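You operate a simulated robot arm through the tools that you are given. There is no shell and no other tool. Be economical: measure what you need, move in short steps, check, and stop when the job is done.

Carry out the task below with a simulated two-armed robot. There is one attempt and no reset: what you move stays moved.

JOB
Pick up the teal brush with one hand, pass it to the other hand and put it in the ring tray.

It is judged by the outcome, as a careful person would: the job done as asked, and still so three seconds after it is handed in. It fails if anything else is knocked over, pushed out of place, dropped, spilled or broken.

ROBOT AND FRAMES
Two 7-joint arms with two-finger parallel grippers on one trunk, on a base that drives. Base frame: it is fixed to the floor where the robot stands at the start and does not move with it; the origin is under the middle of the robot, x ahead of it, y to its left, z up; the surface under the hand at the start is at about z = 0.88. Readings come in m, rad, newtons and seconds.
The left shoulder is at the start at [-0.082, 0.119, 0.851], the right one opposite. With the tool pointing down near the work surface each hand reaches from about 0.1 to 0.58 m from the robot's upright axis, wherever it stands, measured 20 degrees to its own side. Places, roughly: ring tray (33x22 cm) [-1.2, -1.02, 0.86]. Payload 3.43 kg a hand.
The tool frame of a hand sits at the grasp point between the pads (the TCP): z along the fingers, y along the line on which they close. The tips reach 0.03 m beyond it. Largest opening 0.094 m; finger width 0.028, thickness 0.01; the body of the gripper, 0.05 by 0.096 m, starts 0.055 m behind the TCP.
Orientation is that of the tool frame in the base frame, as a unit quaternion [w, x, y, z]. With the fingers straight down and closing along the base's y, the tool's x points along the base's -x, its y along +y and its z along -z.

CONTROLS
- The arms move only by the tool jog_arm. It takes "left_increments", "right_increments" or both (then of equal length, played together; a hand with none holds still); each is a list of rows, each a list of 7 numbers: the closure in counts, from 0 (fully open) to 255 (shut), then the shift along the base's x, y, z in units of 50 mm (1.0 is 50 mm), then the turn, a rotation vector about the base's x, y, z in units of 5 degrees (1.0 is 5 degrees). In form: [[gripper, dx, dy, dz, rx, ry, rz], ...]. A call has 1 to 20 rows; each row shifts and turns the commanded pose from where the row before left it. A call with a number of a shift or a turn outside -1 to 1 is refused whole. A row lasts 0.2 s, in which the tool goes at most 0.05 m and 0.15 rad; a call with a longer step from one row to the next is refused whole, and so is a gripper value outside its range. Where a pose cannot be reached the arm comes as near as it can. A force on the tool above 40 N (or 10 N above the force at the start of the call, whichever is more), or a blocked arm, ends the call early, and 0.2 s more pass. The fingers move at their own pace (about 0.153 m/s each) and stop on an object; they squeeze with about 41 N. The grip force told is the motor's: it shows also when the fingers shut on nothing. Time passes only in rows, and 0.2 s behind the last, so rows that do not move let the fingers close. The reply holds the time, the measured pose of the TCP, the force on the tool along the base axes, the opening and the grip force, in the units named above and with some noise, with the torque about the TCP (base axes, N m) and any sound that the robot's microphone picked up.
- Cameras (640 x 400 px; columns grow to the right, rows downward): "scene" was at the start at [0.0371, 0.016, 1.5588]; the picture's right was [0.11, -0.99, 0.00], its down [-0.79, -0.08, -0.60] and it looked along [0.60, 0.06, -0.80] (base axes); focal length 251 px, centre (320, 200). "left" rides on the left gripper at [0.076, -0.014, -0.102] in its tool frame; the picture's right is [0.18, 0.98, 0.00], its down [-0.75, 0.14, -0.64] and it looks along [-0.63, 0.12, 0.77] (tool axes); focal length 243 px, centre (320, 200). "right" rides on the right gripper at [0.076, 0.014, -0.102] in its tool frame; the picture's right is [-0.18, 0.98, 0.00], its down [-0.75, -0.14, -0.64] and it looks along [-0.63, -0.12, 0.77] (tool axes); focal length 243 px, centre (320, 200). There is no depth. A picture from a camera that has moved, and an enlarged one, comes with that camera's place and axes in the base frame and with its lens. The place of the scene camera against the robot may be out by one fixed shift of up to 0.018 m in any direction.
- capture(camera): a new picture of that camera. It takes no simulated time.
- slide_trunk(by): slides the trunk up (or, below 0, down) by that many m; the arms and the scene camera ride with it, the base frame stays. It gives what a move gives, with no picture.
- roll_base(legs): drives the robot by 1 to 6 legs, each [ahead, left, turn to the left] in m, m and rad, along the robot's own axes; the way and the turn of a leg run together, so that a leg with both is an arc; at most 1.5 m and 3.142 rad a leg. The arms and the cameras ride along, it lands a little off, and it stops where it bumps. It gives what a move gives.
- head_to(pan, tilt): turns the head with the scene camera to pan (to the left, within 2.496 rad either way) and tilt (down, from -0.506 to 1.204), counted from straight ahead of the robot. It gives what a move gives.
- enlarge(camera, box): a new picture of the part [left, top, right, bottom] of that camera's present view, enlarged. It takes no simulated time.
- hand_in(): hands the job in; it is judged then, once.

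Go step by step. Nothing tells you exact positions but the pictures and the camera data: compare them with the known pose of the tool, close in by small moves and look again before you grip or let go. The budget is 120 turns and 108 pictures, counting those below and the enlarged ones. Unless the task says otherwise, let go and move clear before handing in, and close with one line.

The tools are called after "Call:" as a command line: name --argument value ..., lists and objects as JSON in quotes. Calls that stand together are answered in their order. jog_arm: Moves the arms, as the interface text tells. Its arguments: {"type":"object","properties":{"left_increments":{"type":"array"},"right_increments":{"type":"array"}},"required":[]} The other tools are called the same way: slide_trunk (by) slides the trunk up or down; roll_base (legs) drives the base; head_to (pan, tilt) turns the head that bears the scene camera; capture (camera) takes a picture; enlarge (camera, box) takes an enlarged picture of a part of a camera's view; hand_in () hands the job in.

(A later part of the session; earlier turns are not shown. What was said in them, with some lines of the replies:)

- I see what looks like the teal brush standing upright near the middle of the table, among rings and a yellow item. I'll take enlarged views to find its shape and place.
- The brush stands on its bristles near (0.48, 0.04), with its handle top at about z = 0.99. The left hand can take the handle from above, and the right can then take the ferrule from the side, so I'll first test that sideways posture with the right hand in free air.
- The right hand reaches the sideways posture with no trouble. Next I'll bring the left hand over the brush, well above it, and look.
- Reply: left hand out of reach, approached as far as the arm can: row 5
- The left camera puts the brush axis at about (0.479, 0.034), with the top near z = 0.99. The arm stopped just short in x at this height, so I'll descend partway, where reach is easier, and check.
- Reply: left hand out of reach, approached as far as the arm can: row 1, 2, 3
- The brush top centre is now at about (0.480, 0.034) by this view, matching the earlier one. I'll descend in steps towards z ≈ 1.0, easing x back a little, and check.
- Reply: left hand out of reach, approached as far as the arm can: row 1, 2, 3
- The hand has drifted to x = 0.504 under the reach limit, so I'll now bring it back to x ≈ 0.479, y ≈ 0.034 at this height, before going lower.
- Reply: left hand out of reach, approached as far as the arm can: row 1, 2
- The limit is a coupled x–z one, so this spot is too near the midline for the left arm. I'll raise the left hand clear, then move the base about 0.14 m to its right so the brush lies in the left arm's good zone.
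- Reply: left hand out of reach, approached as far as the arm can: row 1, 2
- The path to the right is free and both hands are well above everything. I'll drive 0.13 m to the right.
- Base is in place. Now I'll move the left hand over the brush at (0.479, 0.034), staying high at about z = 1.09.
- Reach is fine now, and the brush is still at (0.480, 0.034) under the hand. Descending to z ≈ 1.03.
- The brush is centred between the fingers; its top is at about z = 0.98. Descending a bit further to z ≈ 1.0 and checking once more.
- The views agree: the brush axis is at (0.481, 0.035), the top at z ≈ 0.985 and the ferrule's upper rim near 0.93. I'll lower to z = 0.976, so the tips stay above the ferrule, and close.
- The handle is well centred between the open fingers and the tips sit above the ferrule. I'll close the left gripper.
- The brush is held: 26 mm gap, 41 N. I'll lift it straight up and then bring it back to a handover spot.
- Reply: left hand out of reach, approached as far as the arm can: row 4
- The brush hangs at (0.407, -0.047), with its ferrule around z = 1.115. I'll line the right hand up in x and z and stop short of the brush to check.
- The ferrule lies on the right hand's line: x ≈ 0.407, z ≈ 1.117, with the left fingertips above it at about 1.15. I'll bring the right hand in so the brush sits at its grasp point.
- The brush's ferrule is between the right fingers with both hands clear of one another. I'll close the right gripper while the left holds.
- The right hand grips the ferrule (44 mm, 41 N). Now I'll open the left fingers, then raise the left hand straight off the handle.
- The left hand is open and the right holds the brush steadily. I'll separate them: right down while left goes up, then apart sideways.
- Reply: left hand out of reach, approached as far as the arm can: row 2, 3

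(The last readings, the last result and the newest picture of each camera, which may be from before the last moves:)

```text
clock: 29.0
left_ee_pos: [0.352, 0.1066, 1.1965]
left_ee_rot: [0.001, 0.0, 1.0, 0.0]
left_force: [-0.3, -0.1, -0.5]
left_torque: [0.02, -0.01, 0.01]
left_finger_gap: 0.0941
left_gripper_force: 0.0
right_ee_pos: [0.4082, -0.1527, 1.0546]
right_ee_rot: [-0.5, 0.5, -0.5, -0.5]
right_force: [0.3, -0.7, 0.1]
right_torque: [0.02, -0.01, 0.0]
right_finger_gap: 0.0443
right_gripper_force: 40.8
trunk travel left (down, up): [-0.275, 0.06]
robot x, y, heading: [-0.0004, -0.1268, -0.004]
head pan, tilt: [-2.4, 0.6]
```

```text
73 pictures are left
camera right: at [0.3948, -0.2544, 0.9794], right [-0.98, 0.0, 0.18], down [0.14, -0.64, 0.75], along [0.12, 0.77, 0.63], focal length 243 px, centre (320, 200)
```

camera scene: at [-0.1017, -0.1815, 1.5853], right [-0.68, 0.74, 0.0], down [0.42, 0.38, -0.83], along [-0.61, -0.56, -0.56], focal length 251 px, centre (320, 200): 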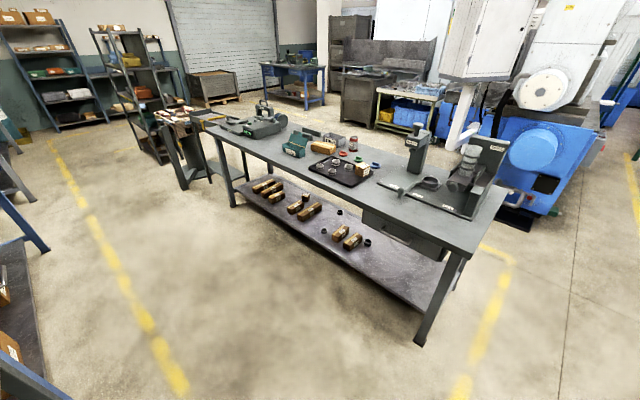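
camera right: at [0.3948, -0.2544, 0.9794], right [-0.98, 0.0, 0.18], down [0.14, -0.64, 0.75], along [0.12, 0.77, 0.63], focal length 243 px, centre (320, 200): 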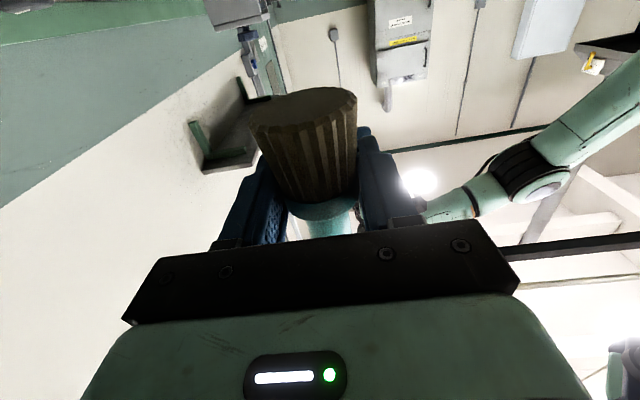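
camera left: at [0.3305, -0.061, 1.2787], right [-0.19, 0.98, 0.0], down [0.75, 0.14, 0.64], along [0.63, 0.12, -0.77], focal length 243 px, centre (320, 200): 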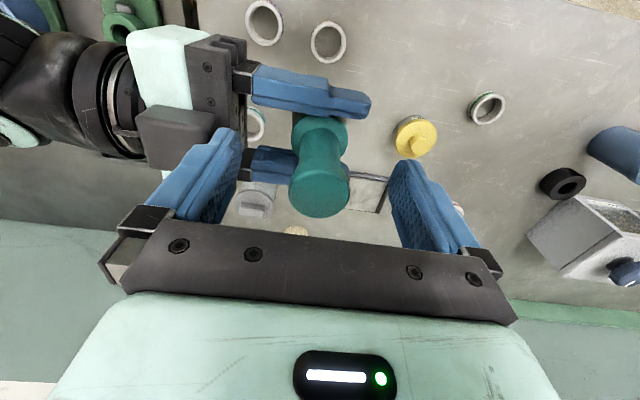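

Behind the robot is a bench with a black tray at about (-1.23, -1.05), matching the ring tray. Let me enlarge it.

Call:
enlarge --camera "scene" --box '[260, 110, 420, 210]'

Call:
enlarge --camera "scene" --box '[180, 90, 540, 300]'

```text
4.00 times, centred on (340, 160) of scene
camera zoom: at [-0.1017, -0.1815, 1.5853], right [-0.68, 0.74, 0.0], down [0.42, 0.38, -0.83], along [-0.61, -0.56, -0.56], focal length 1006 px, centre (240, 360)
```

zoom: 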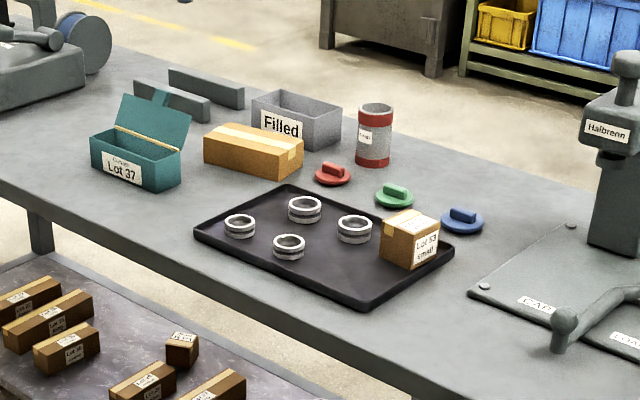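

```text
1.78 times, centred on (360, 195) of scene
camera zoom: at [-0.1017, -0.1815, 1.5853], right [-0.68, 0.74, 0.0], down [0.42, 0.38, -0.83], along [-0.61, -0.56, -0.56], focal length 447 px, centre (249, 209)
```

zoom: 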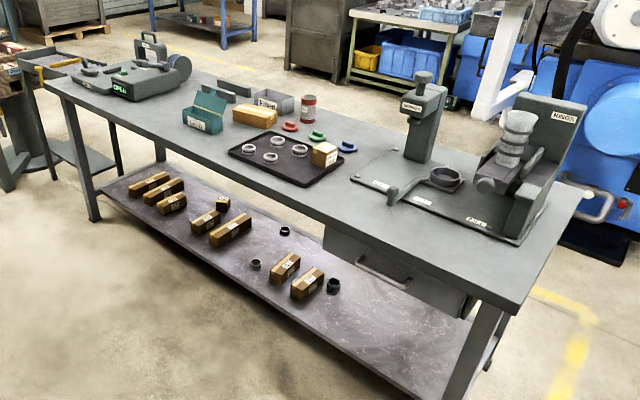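

The tray holds four rings and a box. Its front right area, around (-1.15, -0.92), is free, so the brush can be laid there along the bench. I'll turn the right hand to point down (brush horizontal) while drawing it back and up, before driving.

Call:
jog_arm --right_increments '[[255, -0.09, -0.11, 0.1, -1, 0, 0], [255, -0.09, -0.11, 0.1, -1, 0, 0], [255, -0.09, -0.11, 0.1, -1, 0, 0], [255, -0.09, -0.11, 0.1, -1, 0, 0], [255, -0.09, -0.11, 0.1, -1, 0, 0], [255, -0.09, -0.11, 0.1, -1, 0, 0], [255, -0.09, -0.11, 0.1, -1, 0, 0], [255, -0.09, -0.11, 0.1, -1, 0, 0], [255, -0.09, -0.11, 0.1, -1, 0, 0], [255, -0.09, -0.11, 0.1, -1, 0, 0], [255, -0.09, -0.11, 0.1, -1, 0, 0], [255, -0.09, -0.11, 0.1, -1, 0, 0], [255, -0.09, -0.11, 0.1, -1, 0, 0], [255, -0.09, -0.11, 0.1, -1, 0, 0], [255, -0.09, -0.11, 0.1, -1, 0, 0], [255, -0.09, -0.11, 0.1, -1, 0, 0], [255, -0.09, -0.11, 0.1, -1, 0, 0], [255, -0.09, -0.11, 0.1, -1, 0, 0], [255, 0, 0, 0, 0, 0, 0]]'

Call:
capture --camera "right"

Call:
head_to --pan -1.5 --tilt 0.7

Call:
capture --camera "scene"

```text
clock: 33.0
left_ee_pos: [0.3505, 0.1053, 1.1961]
left_ee_rot: [0.001, -0.001, 1.0, 0.001]
left_force: [0.5, -0.3, -0.4]
left_torque: [-0.02, 0.01, -0.04]
left_finger_gap: 0.0939
left_gripper_force: 0.0
right_ee_pos: [0.3262, -0.2519, 1.1454]
right_ee_rot: [0.001, 0.707, -0.707, 0.0]
right_force: [-0.8, 0.2, -1.5]
right_torque: [0.03, 0.0, 0.03]
right_finger_gap: 0.0442
right_gripper_force: 40.8
trunk travel left (down, up): [-0.275, 0.06]
robot x, y, heading: [0.0001, -0.1263, -0.004]
head pan, tilt: [-2.4, 0.6]
```

```text
70 pictures are left
camera right: at [0.3135, -0.3279, 1.2485], right [-0.98, 0.18, 0.0], down [0.14, 0.75, 0.64], along [0.12, 0.63, -0.77], focal length 243 px, centre (320, 200)
```

right: 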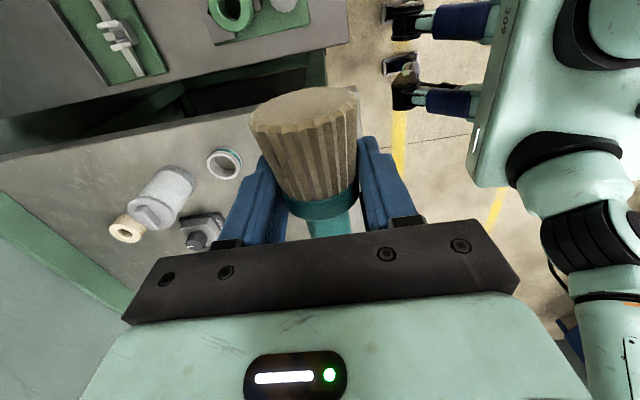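

```text
clock: 34.2
left_ee_pos: [0.3524, 0.1062, 1.1968]
left_ee_rot: [0.001, -0.001, 1.0, 0.001]
left_force: [1.5, 0.1, -0.3]
left_torque: [-0.02, 0.05, 0.0]
left_finger_gap: 0.0942
left_gripper_force: 0.0
right_ee_pos: [0.3276, -0.251, 1.1449]
right_ee_rot: [0.001, 0.707, -0.707, -0.002]
right_force: [0.5, -0.3, -0.7]
right_torque: [0.0, -0.01, 0.03]
right_finger_gap: 0.0444
right_gripper_force: 40.8
trunk travel left (down, up): [-0.275, 0.06]
robot x, y, heading: [0.0008, -0.131, 0.002]
head pan, tilt: [-1.499, 0.7]
```

```text
69 pictures are left
camera scene: at [-0.0306, -0.2064, 1.5766], right [-1.0, -0.07, 0.0], down [-0.05, 0.64, -0.77], along [0.05, -0.76, -0.64], focal length 251 px, centre (320, 200)
```

scene: 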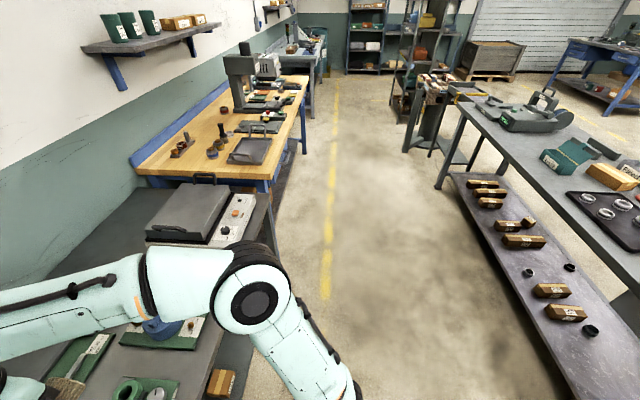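

The aisle between the benches (x from about -1.0 to 0.2) is clear. I'll back out, slide right along the aisle to y ≈ -1.08 and then turn around to face the bench.

Call:
roll_base --legs '[[-0.4, 0, 0], [0, -0.95, 0], [0, 0, 3.14]]'

Call:
head_to --pan 0.0 --tilt 0.8

Call:
capture --camera "scene"

Call:
capture --camera "right"

```text
clock: 52.3
left_ee_pos: [-0.7374, -1.3235, 1.1968]
left_ee_rot: [0.001, 1.0, 0.019, -0.001]
left_force: [0.0, 0.5, 0.2]
left_torque: [-0.01, 0.0, -0.01]
left_finger_gap: 0.094
left_gripper_force: 0.2
right_ee_pos: [-0.7263, -0.9668, 1.1457]
right_ee_rot: [0.001, 0.694, 0.72, 0.0]
right_force: [0.8, 0.4, -1.3]
right_torque: [0.0, 0.01, 0.02]
right_finger_gap: 0.0444
right_gripper_force: 40.6
trunk travel left (down, up): [-0.275, 0.06]
robot x, y, heading: [-0.3921, -1.0738, -3.103]
head pan, tilt: [-1.499, 0.7]
```

```text
clock: 53.9
left_ee_pos: [-0.738, -1.3245, 1.1963]
left_ee_rot: [0.001, 1.0, 0.019, 0.0]
left_force: [0.3, -0.1, 0.3]
left_torque: [0.0, 0.02, 0.01]
left_finger_gap: 0.0941
left_gripper_force: 0.1
right_ee_pos: [-0.7261, -0.9656, 1.1461]
right_ee_rot: [0.001, 0.693, 0.721, 0.001]
right_force: [0.2, 0.0, -1.4]
right_torque: [0.01, 0.02, -0.01]
right_finger_gap: 0.0441
right_gripper_force: 41.4
trunk travel left (down, up): [-0.275, 0.06]
robot x, y, heading: [-0.3964, -1.076, -3.103]
head pan, tilt: [0.0, 0.799]
```

```text
68 pictures are left
camera scene: at [-0.4244, -1.0689, 1.5684], right [-0.04, 1.0, 0.0], down [0.72, 0.03, -0.7], along [-0.7, -0.03, -0.72], focal length 251 px, centre (320, 200)
```

scene: 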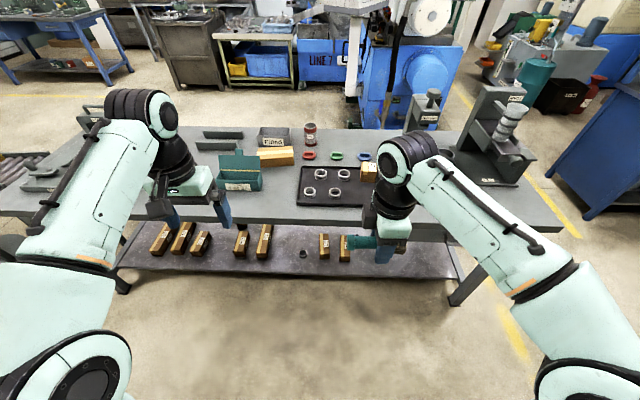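

```text
67 pictures are left
camera right: at [-0.714, -0.8891, 1.2483], right [0.99, -0.15, 0.0], down [-0.11, -0.76, 0.64], along [-0.09, -0.64, -0.77], focal length 243 px, centre (320, 200)
```

right: 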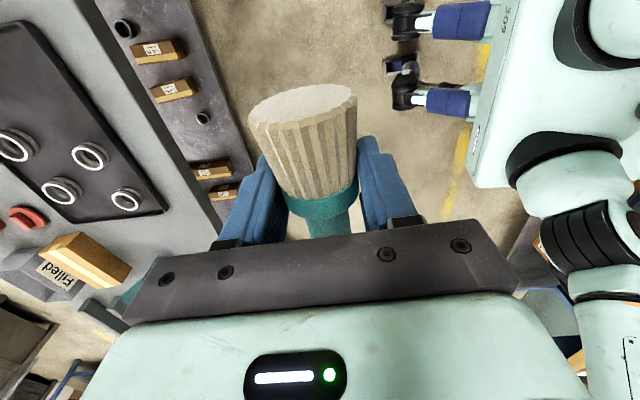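

The robot now faces the bench with the tray ahead to the right. I'll straighten the heading and drive forward 0.28 m.

Call:
roll_base --legs '[[0, 0, -0.038], [0.28, 0, 0]]'

Call:
head_to --pan -0.3 --tilt 0.95

Call:
capture --camera "scene"

Call:
capture --camera "right"

```text
clock: 56.3
left_ee_pos: [-1.0268, -1.3115, 1.1963]
left_ee_rot: [0.001, 1.0, 0.0, -0.001]
left_force: [-0.3, -0.1, -0.3]
left_torque: [0.01, -0.04, 0.01]
left_finger_gap: 0.0942
left_gripper_force: 0.1
right_ee_pos: [-1.0025, -0.9525, 1.1453]
right_ee_rot: [0.001, 0.707, 0.707, 0.0]
right_force: [0.1, -0.2, -0.3]
right_torque: [-0.01, -0.03, -0.01]
right_finger_gap: 0.0444
right_gripper_force: 40.6
trunk travel left (down, up): [-0.275, 0.06]
robot x, y, heading: [-0.6748, -1.0748, 3.14]
head pan, tilt: [0.0, 0.799]
```

```text
clock: 57.1
left_ee_pos: [-1.0277, -1.3107, 1.1956]
left_ee_rot: [0.001, 1.0, 0.0, -0.001]
left_force: [-0.5, -0.1, 0.5]
left_torque: [-0.02, 0.06, -0.04]
left_finger_gap: 0.094
left_gripper_force: 0.1
right_ee_pos: [-1.0028, -0.9538, 1.1452]
right_ee_rot: [0.001, 0.707, 0.707, 0.001]
right_force: [-0.7, -0.1, -0.6]
right_torque: [-0.03, 0.03, 0.0]
right_finger_gap: 0.0441
right_gripper_force: 41.1
trunk travel left (down, up): [-0.275, 0.06]
robot x, y, heading: [-0.6761, -1.0797, 3.142]
head pan, tilt: [-0.3, 0.949]
```

```text
66 pictures are left
camera scene: at [-0.6933, -1.0462, 1.5569], right [0.3, 0.96, 0.0], down [0.78, -0.24, -0.58], along [-0.56, 0.17, -0.81], focal length 251 px, centre (320, 200)
```

scene: 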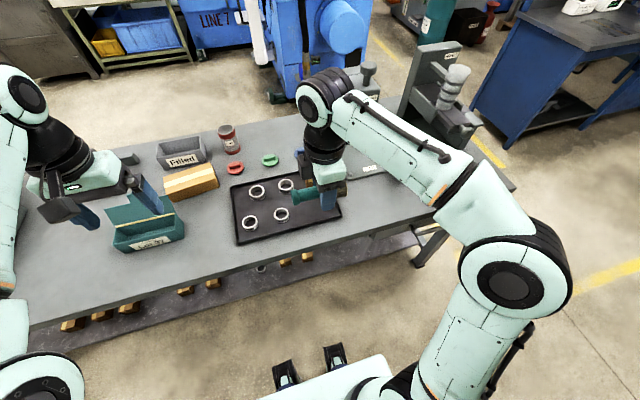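

```text
65 pictures are left
camera right: at [-0.9866, -0.877, 1.2484], right [0.98, -0.18, 0.0], down [-0.14, -0.75, 0.64], along [-0.12, -0.63, -0.77], focal length 243 px, centre (320, 200)
```

right: 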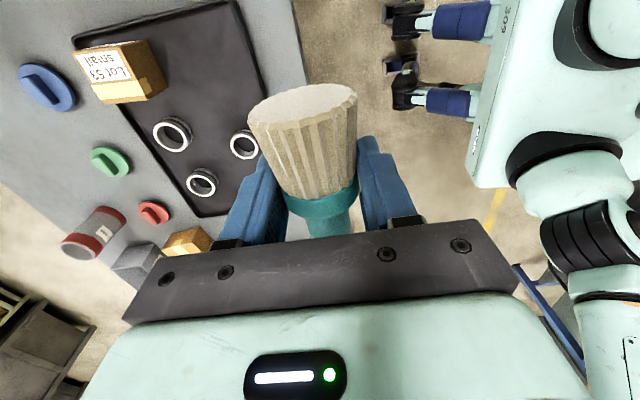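

From the hand camera the free patch of the tray spans x -1.10…-1.22 and y -0.865…-1.005. I'll move the right hand above (-1.15, -0.91) at z ≈ 1.02 and look again.

Call:
jog_arm --right_increments '[[255, -0.6, 0.17, 0, 0, 0, 0], [255, -0.6, 0.17, 0, 0, 0, 0], [255, -0.6, 0.17, 0, 0, 0, 0], [255, -0.6, 0.17, -0.5, 0, 0, 0], [255, -0.55, 0.18, -0.6, 0, 0, 0], [255, 0, 0, -0.7, 0, 0, 0], [255, 0, 0, -0.7, 0, 0, 0], [255, 0, 0, 0, 0, 0, 0]]'

Call:
capture --camera "right"

Call:
enlarge --camera "scene" --box '[210, 130, 370, 260]'

```text
clock: 58.9
left_ee_pos: [-1.0266, -1.3108, 1.1977]
left_ee_rot: [0.001, 1.0, 0.0, -0.001]
left_force: [-0.3, -0.9, 0.3]
left_torque: [0.02, 0.0, 0.02]
left_finger_gap: 0.0938
left_gripper_force: 0.0
right_ee_pos: [-1.1502, -0.9086, 1.0198]
right_ee_rot: [0.0, 0.708, 0.707, 0.0]
right_force: [-0.2, -0.3, -0.5]
right_torque: [0.01, 0.0, -0.01]
right_finger_gap: 0.044
right_gripper_force: 41.0
trunk travel left (down, up): [-0.275, 0.06]
robot x, y, heading: [-0.6746, -1.0757, 3.143]
head pan, tilt: [-0.3, 0.949]
```

```text
64 pictures are left
camera right: at [-1.134, -0.8322, 1.1224], right [0.98, -0.19, 0.0], down [-0.14, -0.75, 0.64], along [-0.12, -0.63, -0.77], focal length 243 px, centre (320, 200)
```

right: 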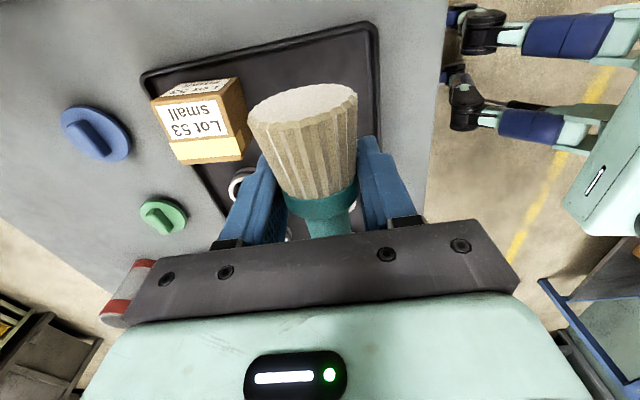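

```text
3.08 times, centred on (290, 195) of scene
camera zoom: at [-0.6933, -1.0462, 1.5569], right [0.3, 0.96, 0.0], down [0.78, -0.24, -0.58], along [-0.56, 0.17, -0.81], focal length 774 px, centre (412, 215)
```

zoom: 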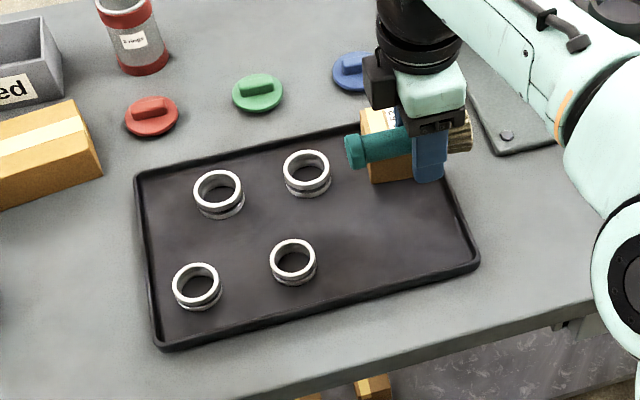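

The tray's front right corner is at (-1.095, -0.858) and the box edge at x ≈ -1.24, so the brush fits between. I'll descend to z ≈ 0.93 with a tiny y shift.

Call:
jog_arm --right_increments '[[255, 0, -0.12, -0.6, 0, 0, 0], [255, 0, 0, -0.6, 0, 0, 0], [255, 0, 0, -0.4, 0, 0, 0], [255, 0, 0, -0.2, 0, 0, 0], [255, 0, 0, 0, 0, 0, 0]]'

Call:
capture --camera "right"

Call:
enlarge --camera "scene" --box '[250, 150, 370, 240]'

```text
clock: 60.1
left_ee_pos: [-1.0268, -1.311, 1.1955]
left_ee_rot: [0.001, 1.0, -0.001, -0.001]
left_force: [0.4, -0.1, 0.0]
left_torque: [-0.01, -0.05, -0.01]
left_finger_gap: 0.0941
left_gripper_force: 0.0
right_ee_pos: [-1.1501, -0.9153, 0.93]
right_ee_rot: [0.0, 0.708, 0.706, 0.001]
right_force: [0.1, -1.0, -0.6]
right_torque: [0.02, 0.01, -0.05]
right_finger_gap: 0.0441
right_gripper_force: 40.9
trunk travel left (down, up): [-0.275, 0.06]
robot x, y, heading: [-0.6764, -1.0745, 3.142]
head pan, tilt: [-0.3, 0.949]
```

```text
62 pictures are left
camera right: at [-1.1339, -0.8393, 1.0332], right [0.98, -0.19, 0.0], down [-0.14, -0.75, 0.64], along [-0.12, -0.63, -0.77], focal length 243 px, centre (320, 200)
```

right: 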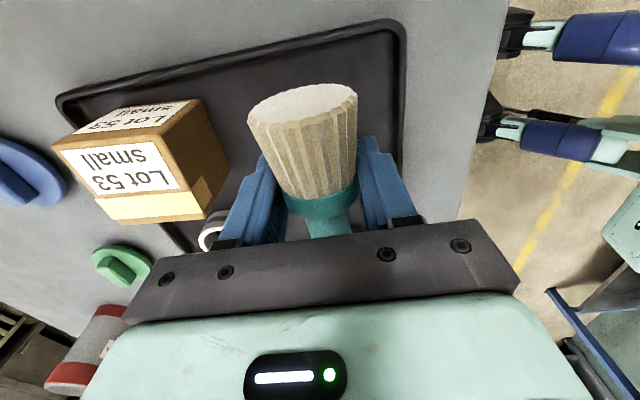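

```text
4.44 times, centred on (310, 195) of scene
camera zoom: at [-0.6935, -1.0461, 1.5569], right [0.3, 0.96, 0.0], down [0.78, -0.24, -0.58], along [-0.56, 0.17, -0.81], focal length 1117 px, centre (364, 222)
```

zoom: 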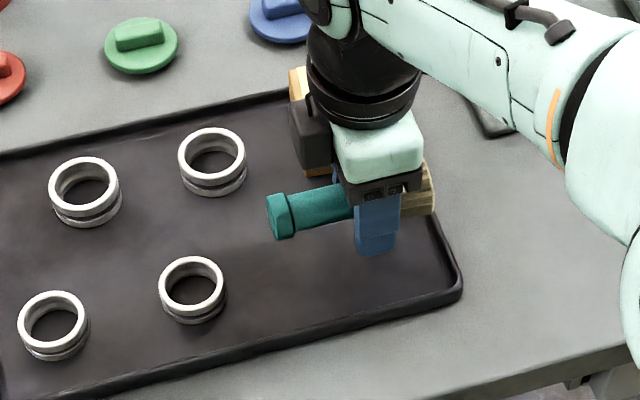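

All clear of the box and rings. I'll lower in 4–5 mm steps towards the tray floor and watch the force.

Call:
jog_arm --right_increments '[[255, 0, 0, -0.1, 0, 0, 0], [255, 0, 0, -0.1, 0, 0, 0], [255, 0, 0, -0.1, 0, 0, 0], [255, 0, 0, -0.1, 0, 0, 0], [255, 0, 0, 0, 0, 0, 0]]'

Call:
enlarge --camera "scene" --box '[270, 165, 350, 225]'

Call:
capture --camera "right"

```text
clock: 61.3
left_ee_pos: [-1.0272, -1.3108, 1.1976]
left_ee_rot: [0.002, 1.0, -0.001, -0.001]
left_force: [0.2, 1.7, -0.8]
left_torque: [0.02, -0.02, 0.0]
left_finger_gap: 0.094
left_gripper_force: 0.1
right_ee_pos: [-1.1497, -0.9166, 0.9108]
right_ee_rot: [0.001, 0.707, 0.707, 0.0]
right_force: [-0.7, -0.4, -0.3]
right_torque: [0.01, 0.04, 0.02]
right_finger_gap: 0.0441
right_gripper_force: 41.1
trunk travel left (down, up): [-0.275, 0.06]
robot x, y, heading: [-0.6781, -1.0766, 3.148]
head pan, tilt: [-0.3, 0.949]
```

```text
6.67 times, centred on (310, 195) of scene
camera zoom: at [-0.6935, -1.0461, 1.5568], right [0.3, 0.96, 0.0], down [0.78, -0.24, -0.58], along [-0.56, 0.17, -0.81], focal length 1676 px, centre (387, 233)
```

zoom: 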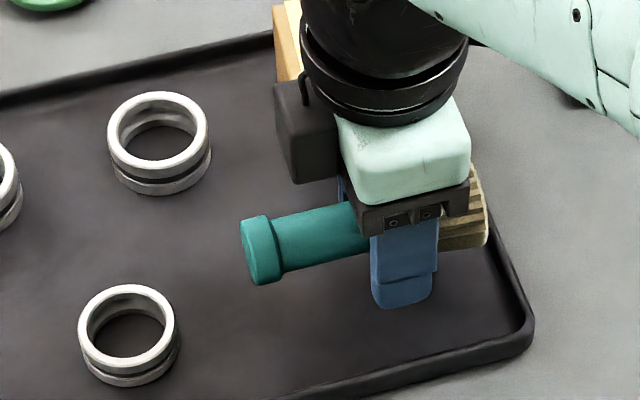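

```text
59 pictures are left
camera right: at [-1.1341, -0.8401, 1.0131], right [0.98, -0.19, 0.0], down [-0.14, -0.75, 0.64], along [-0.12, -0.63, -0.77], focal length 243 px, centre (320, 200)
```

right: 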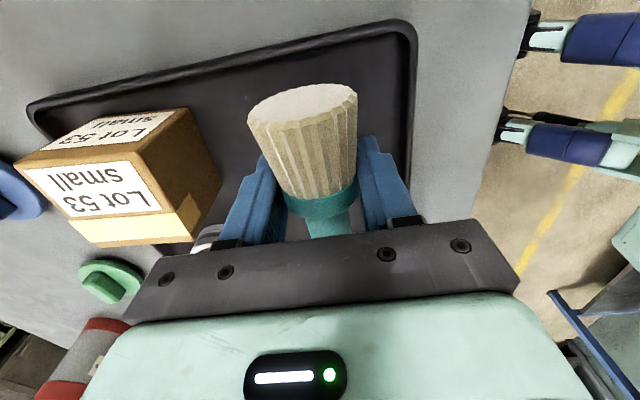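

Still no contact at z = 0.911. I'll keep lowering in 2.5 mm steps until contact is felt.

Call:
jog_arm --right_increments '[[255, 0, 0, -0.05, 0, 0, 0], [255, 0, 0, -0.05, 0, 0, 0], [255, 0, 0, -0.05, 0, 0, 0], [255, 0, 0, -0.05, 0, 0, 0], [255, 0, 0, 0, 0, 0, 0]]'

Call:
enlarge --camera "scene" --box '[270, 165, 350, 225]'

```text
clock: 62.5
left_ee_pos: [-1.0269, -1.3102, 1.1972]
left_ee_rot: [0.001, 1.0, 0.0, -0.001]
left_force: [-0.1, -1.0, -0.1]
left_torque: [0.02, 0.04, 0.01]
left_finger_gap: 0.0939
left_gripper_force: 0.0
right_ee_pos: [-1.1491, -0.9168, 0.9007]
right_ee_rot: [0.001, 0.708, 0.706, 0.001]
right_force: [-0.2, 0.0, -0.2]
right_torque: [-0.03, 0.01, -0.04]
right_finger_gap: 0.0438
right_gripper_force: 41.1
trunk travel left (down, up): [-0.275, 0.06]
robot x, y, heading: [-0.6753, -1.0748, 3.137]
head pan, tilt: [-0.3, 0.949]
```

```text
6.67 times, centred on (310, 195) of scene
camera zoom: at [-0.6935, -1.0461, 1.5568], right [0.3, 0.96, 0.0], down [0.78, -0.24, -0.58], along [-0.56, 0.17, -0.81], focal length 1676 px, centre (387, 233)
```

zoom: 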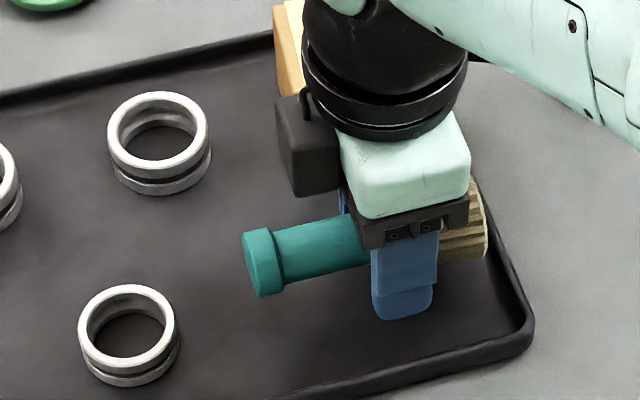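

Call:
jog_arm --right_increments '[[255, 0, 0, -0.04, 0, 0, 0], [255, 0, 0, -0.04, 0, 0, 0], [255, 0, 0, -0.04, 0, 0, 0], [255, 0, 0, -0.04, 0, 0, 0], [255, 0, 0, -0.04, 0, 0, 0], [255, 0, 0, -0.04, 0, 0, 0], [255, 0, 0, -0.04, 0, 0, 0], [255, 0, 0, -0.04, 0, 0, 0]]'

Call:
enlarge --camera "scene" --box '[270, 165, 350, 225]'

```text
clock: 64.3
left_ee_pos: [-1.0264, -1.3111, 1.197]
left_ee_rot: [0.0, 1.0, 0.0, -0.002]
left_force: [0.4, -0.2, 0.5]
left_torque: [0.0, 0.01, -0.02]
left_finger_gap: 0.094
left_gripper_force: 0.0
right_ee_pos: [-1.1495, -0.9165, 0.8868]
right_ee_rot: [0.0, 0.707, 0.707, -0.001]
right_force: [-0.2, 1.6, 9.8]
right_torque: [0.04, -0.27, 0.07]
right_finger_gap: 0.0438
right_gripper_force: 40.8
trunk travel left (down, up): [-0.275, 0.06]
robot x, y, heading: [-0.6755, -1.0751, 3.14]
head pan, tilt: [-0.3, 0.949]
```

```text
6.67 times, centred on (310, 195) of scene
camera zoom: at [-0.6927, -1.0462, 1.557], right [0.3, 0.96, 0.0], down [0.78, -0.24, -0.58], along [-0.56, 0.17, -0.81], focal length 1676 px, centre (387, 233)
```

zoom: 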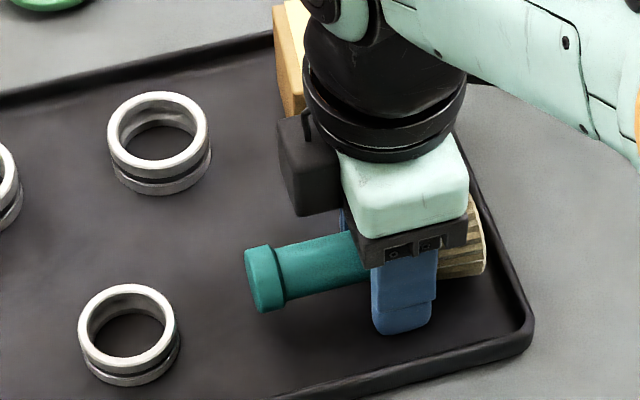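

The tips have touched the tray floor (about 10 N at z = 0.887). I'll ease up 1.5 mm and open gently, only partway, so the brush settles between the fingers.

Call:
jog_arm --right_increments '[[255, 0, 0, 0.03, 0, 0, 0], [140, 0, 0, 0, 0, 0, 0], [130, 0, 0, 0, 0, 0, 0], [120, 0, 0, 0, 0, 0, 0], [105, 0, 0, 0, 0, 0, 0], [95, 0, 0, 0, 0, 0, 0], [95, 0, 0, 0, 0, 0, 0], [95, 0, 0, 0, 0, 0, 0]]'

Call:
enlarge --camera "scene" --box '[270, 165, 350, 225]'

Call:
capture --camera "right"

```text
clock: 66.1
left_ee_pos: [-1.0274, -1.3102, 1.1955]
left_ee_rot: [0.0, 1.0, 0.0, 0.0]
left_force: [0.1, 0.1, 0.5]
left_torque: [-0.01, 0.03, 0.04]
left_finger_gap: 0.094
left_gripper_force: 0.1
right_ee_pos: [-1.1497, -0.9163, 0.8853]
right_ee_rot: [0.001, 0.708, 0.707, 0.0]
right_force: [0.5, 0.0, -0.4]
right_torque: [0.01, -0.02, -0.02]
right_finger_gap: 0.0589
right_gripper_force: 0.2
trunk travel left (down, up): [-0.275, 0.06]
robot x, y, heading: [-0.6762, -1.0754, 3.141]
head pan, tilt: [-0.3, 0.949]
```

```text
6.67 times, centred on (310, 195) of scene
camera zoom: at [-0.6934, -1.0462, 1.5568], right [0.3, 0.96, 0.0], down [0.78, -0.24, -0.58], along [-0.56, 0.17, -0.81], focal length 1676 px, centre (387, 233)
```

zoom: 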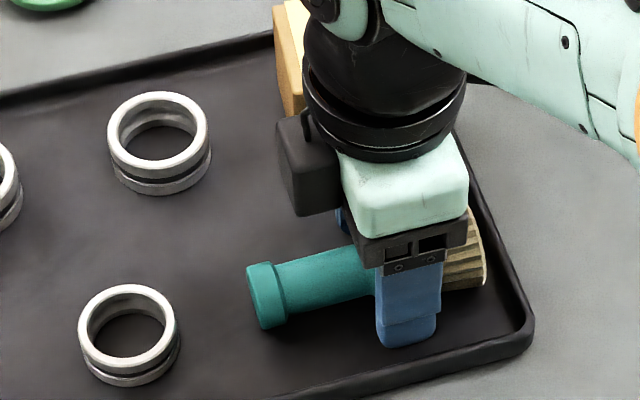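

```text
55 pictures are left
camera right: at [-1.1341, -0.84, 0.989], right [0.98, -0.18, 0.0], down [-0.14, -0.75, 0.64], along [-0.12, -0.63, -0.77], focal length 243 px, centre (320, 200)
```

right: 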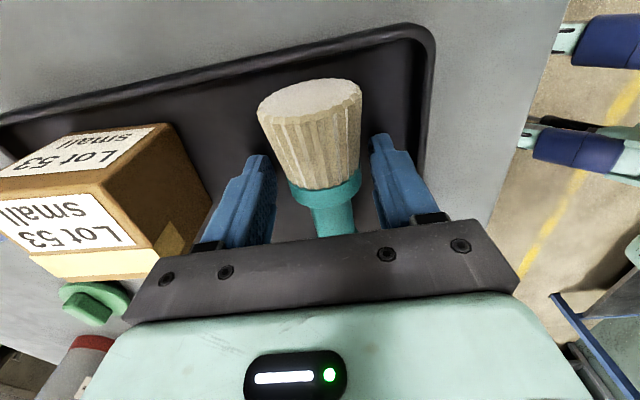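

The brush rests on the tray between the open fingers, well clear of box and rings. I'll raise the right hand slowly straight up.

Call:
jog_arm --right_increments '[[95, 0, 0, 0.15, 0, 0, 0], [95, 0, 0, 0.25, 0, 0, 0], [95, 0, 0, 0.4, 0, 0, 0], [95, 0, 0, 0.6, 0, 0, 0], [95, 0, 0, 0.8, 0, 0, 0], [95, 0, 0, 0.8, 0, 0, 0], [95, 0.6, 0, 0.6, 0, 0, 0], [95, 0.8, 0, 0, 0, 0, 0], [95, 0, 0, 0, 0, 0, 0]]'

Call:
enlarge --camera "scene" --box '[210, 130, 370, 260]'

Call:
capture --camera "right"

```text
clock: 68.1
left_ee_pos: [-1.028, -1.3103, 1.1954]
left_ee_rot: [0.001, 1.0, 0.0, -0.001]
left_force: [-0.1, -1.1, -0.9]
left_torque: [0.0, 0.01, 0.0]
left_finger_gap: 0.0942
left_gripper_force: 0.2
right_ee_pos: [-1.0804, -0.9155, 1.066]
right_ee_rot: [0.0, 0.707, 0.707, 0.001]
right_force: [0.1, -0.6, 0.5]
right_torque: [0.01, -0.01, -0.04]
right_finger_gap: 0.0588
right_gripper_force: 0.0
trunk travel left (down, up): [-0.275, 0.06]
robot x, y, heading: [-0.6766, -1.0755, 3.142]
head pan, tilt: [-0.3, 0.949]
```

```text
3.08 times, centred on (290, 195) of scene
camera zoom: at [-0.6944, -1.0463, 1.5569], right [0.3, 0.96, 0.0], down [0.78, -0.24, -0.58], along [-0.56, 0.17, -0.81], focal length 774 px, centre (412, 215)
```

zoom: 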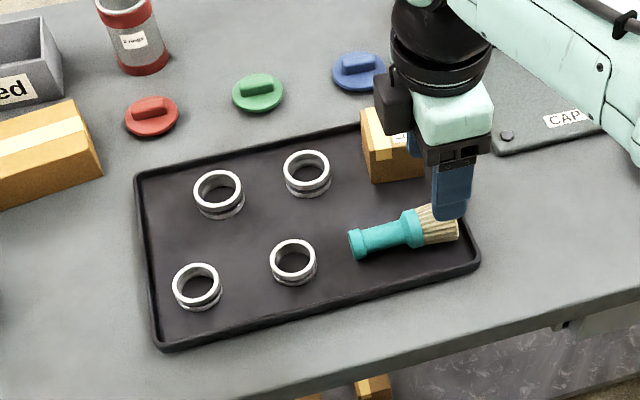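

```text
53 pictures are left
camera right: at [-1.0653, -0.8401, 1.1682], right [0.98, -0.18, 0.0], down [-0.14, -0.75, 0.64], along [-0.12, -0.63, -0.77], focal length 243 px, centre (320, 200)
```

right: 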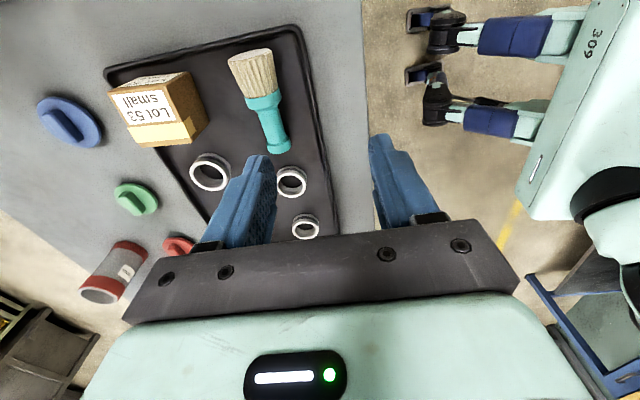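

The brush lies fully inside the ring tray, the rings and box have not moved, and both hands are clear. I'll hand in.

Call:
hand_in

```text
The job is handed in.
```

The left hand picked up the teal brush, passed it in the air to the right hand, and the right hand laid it in the free part of the ring tray without disturbing anything else.
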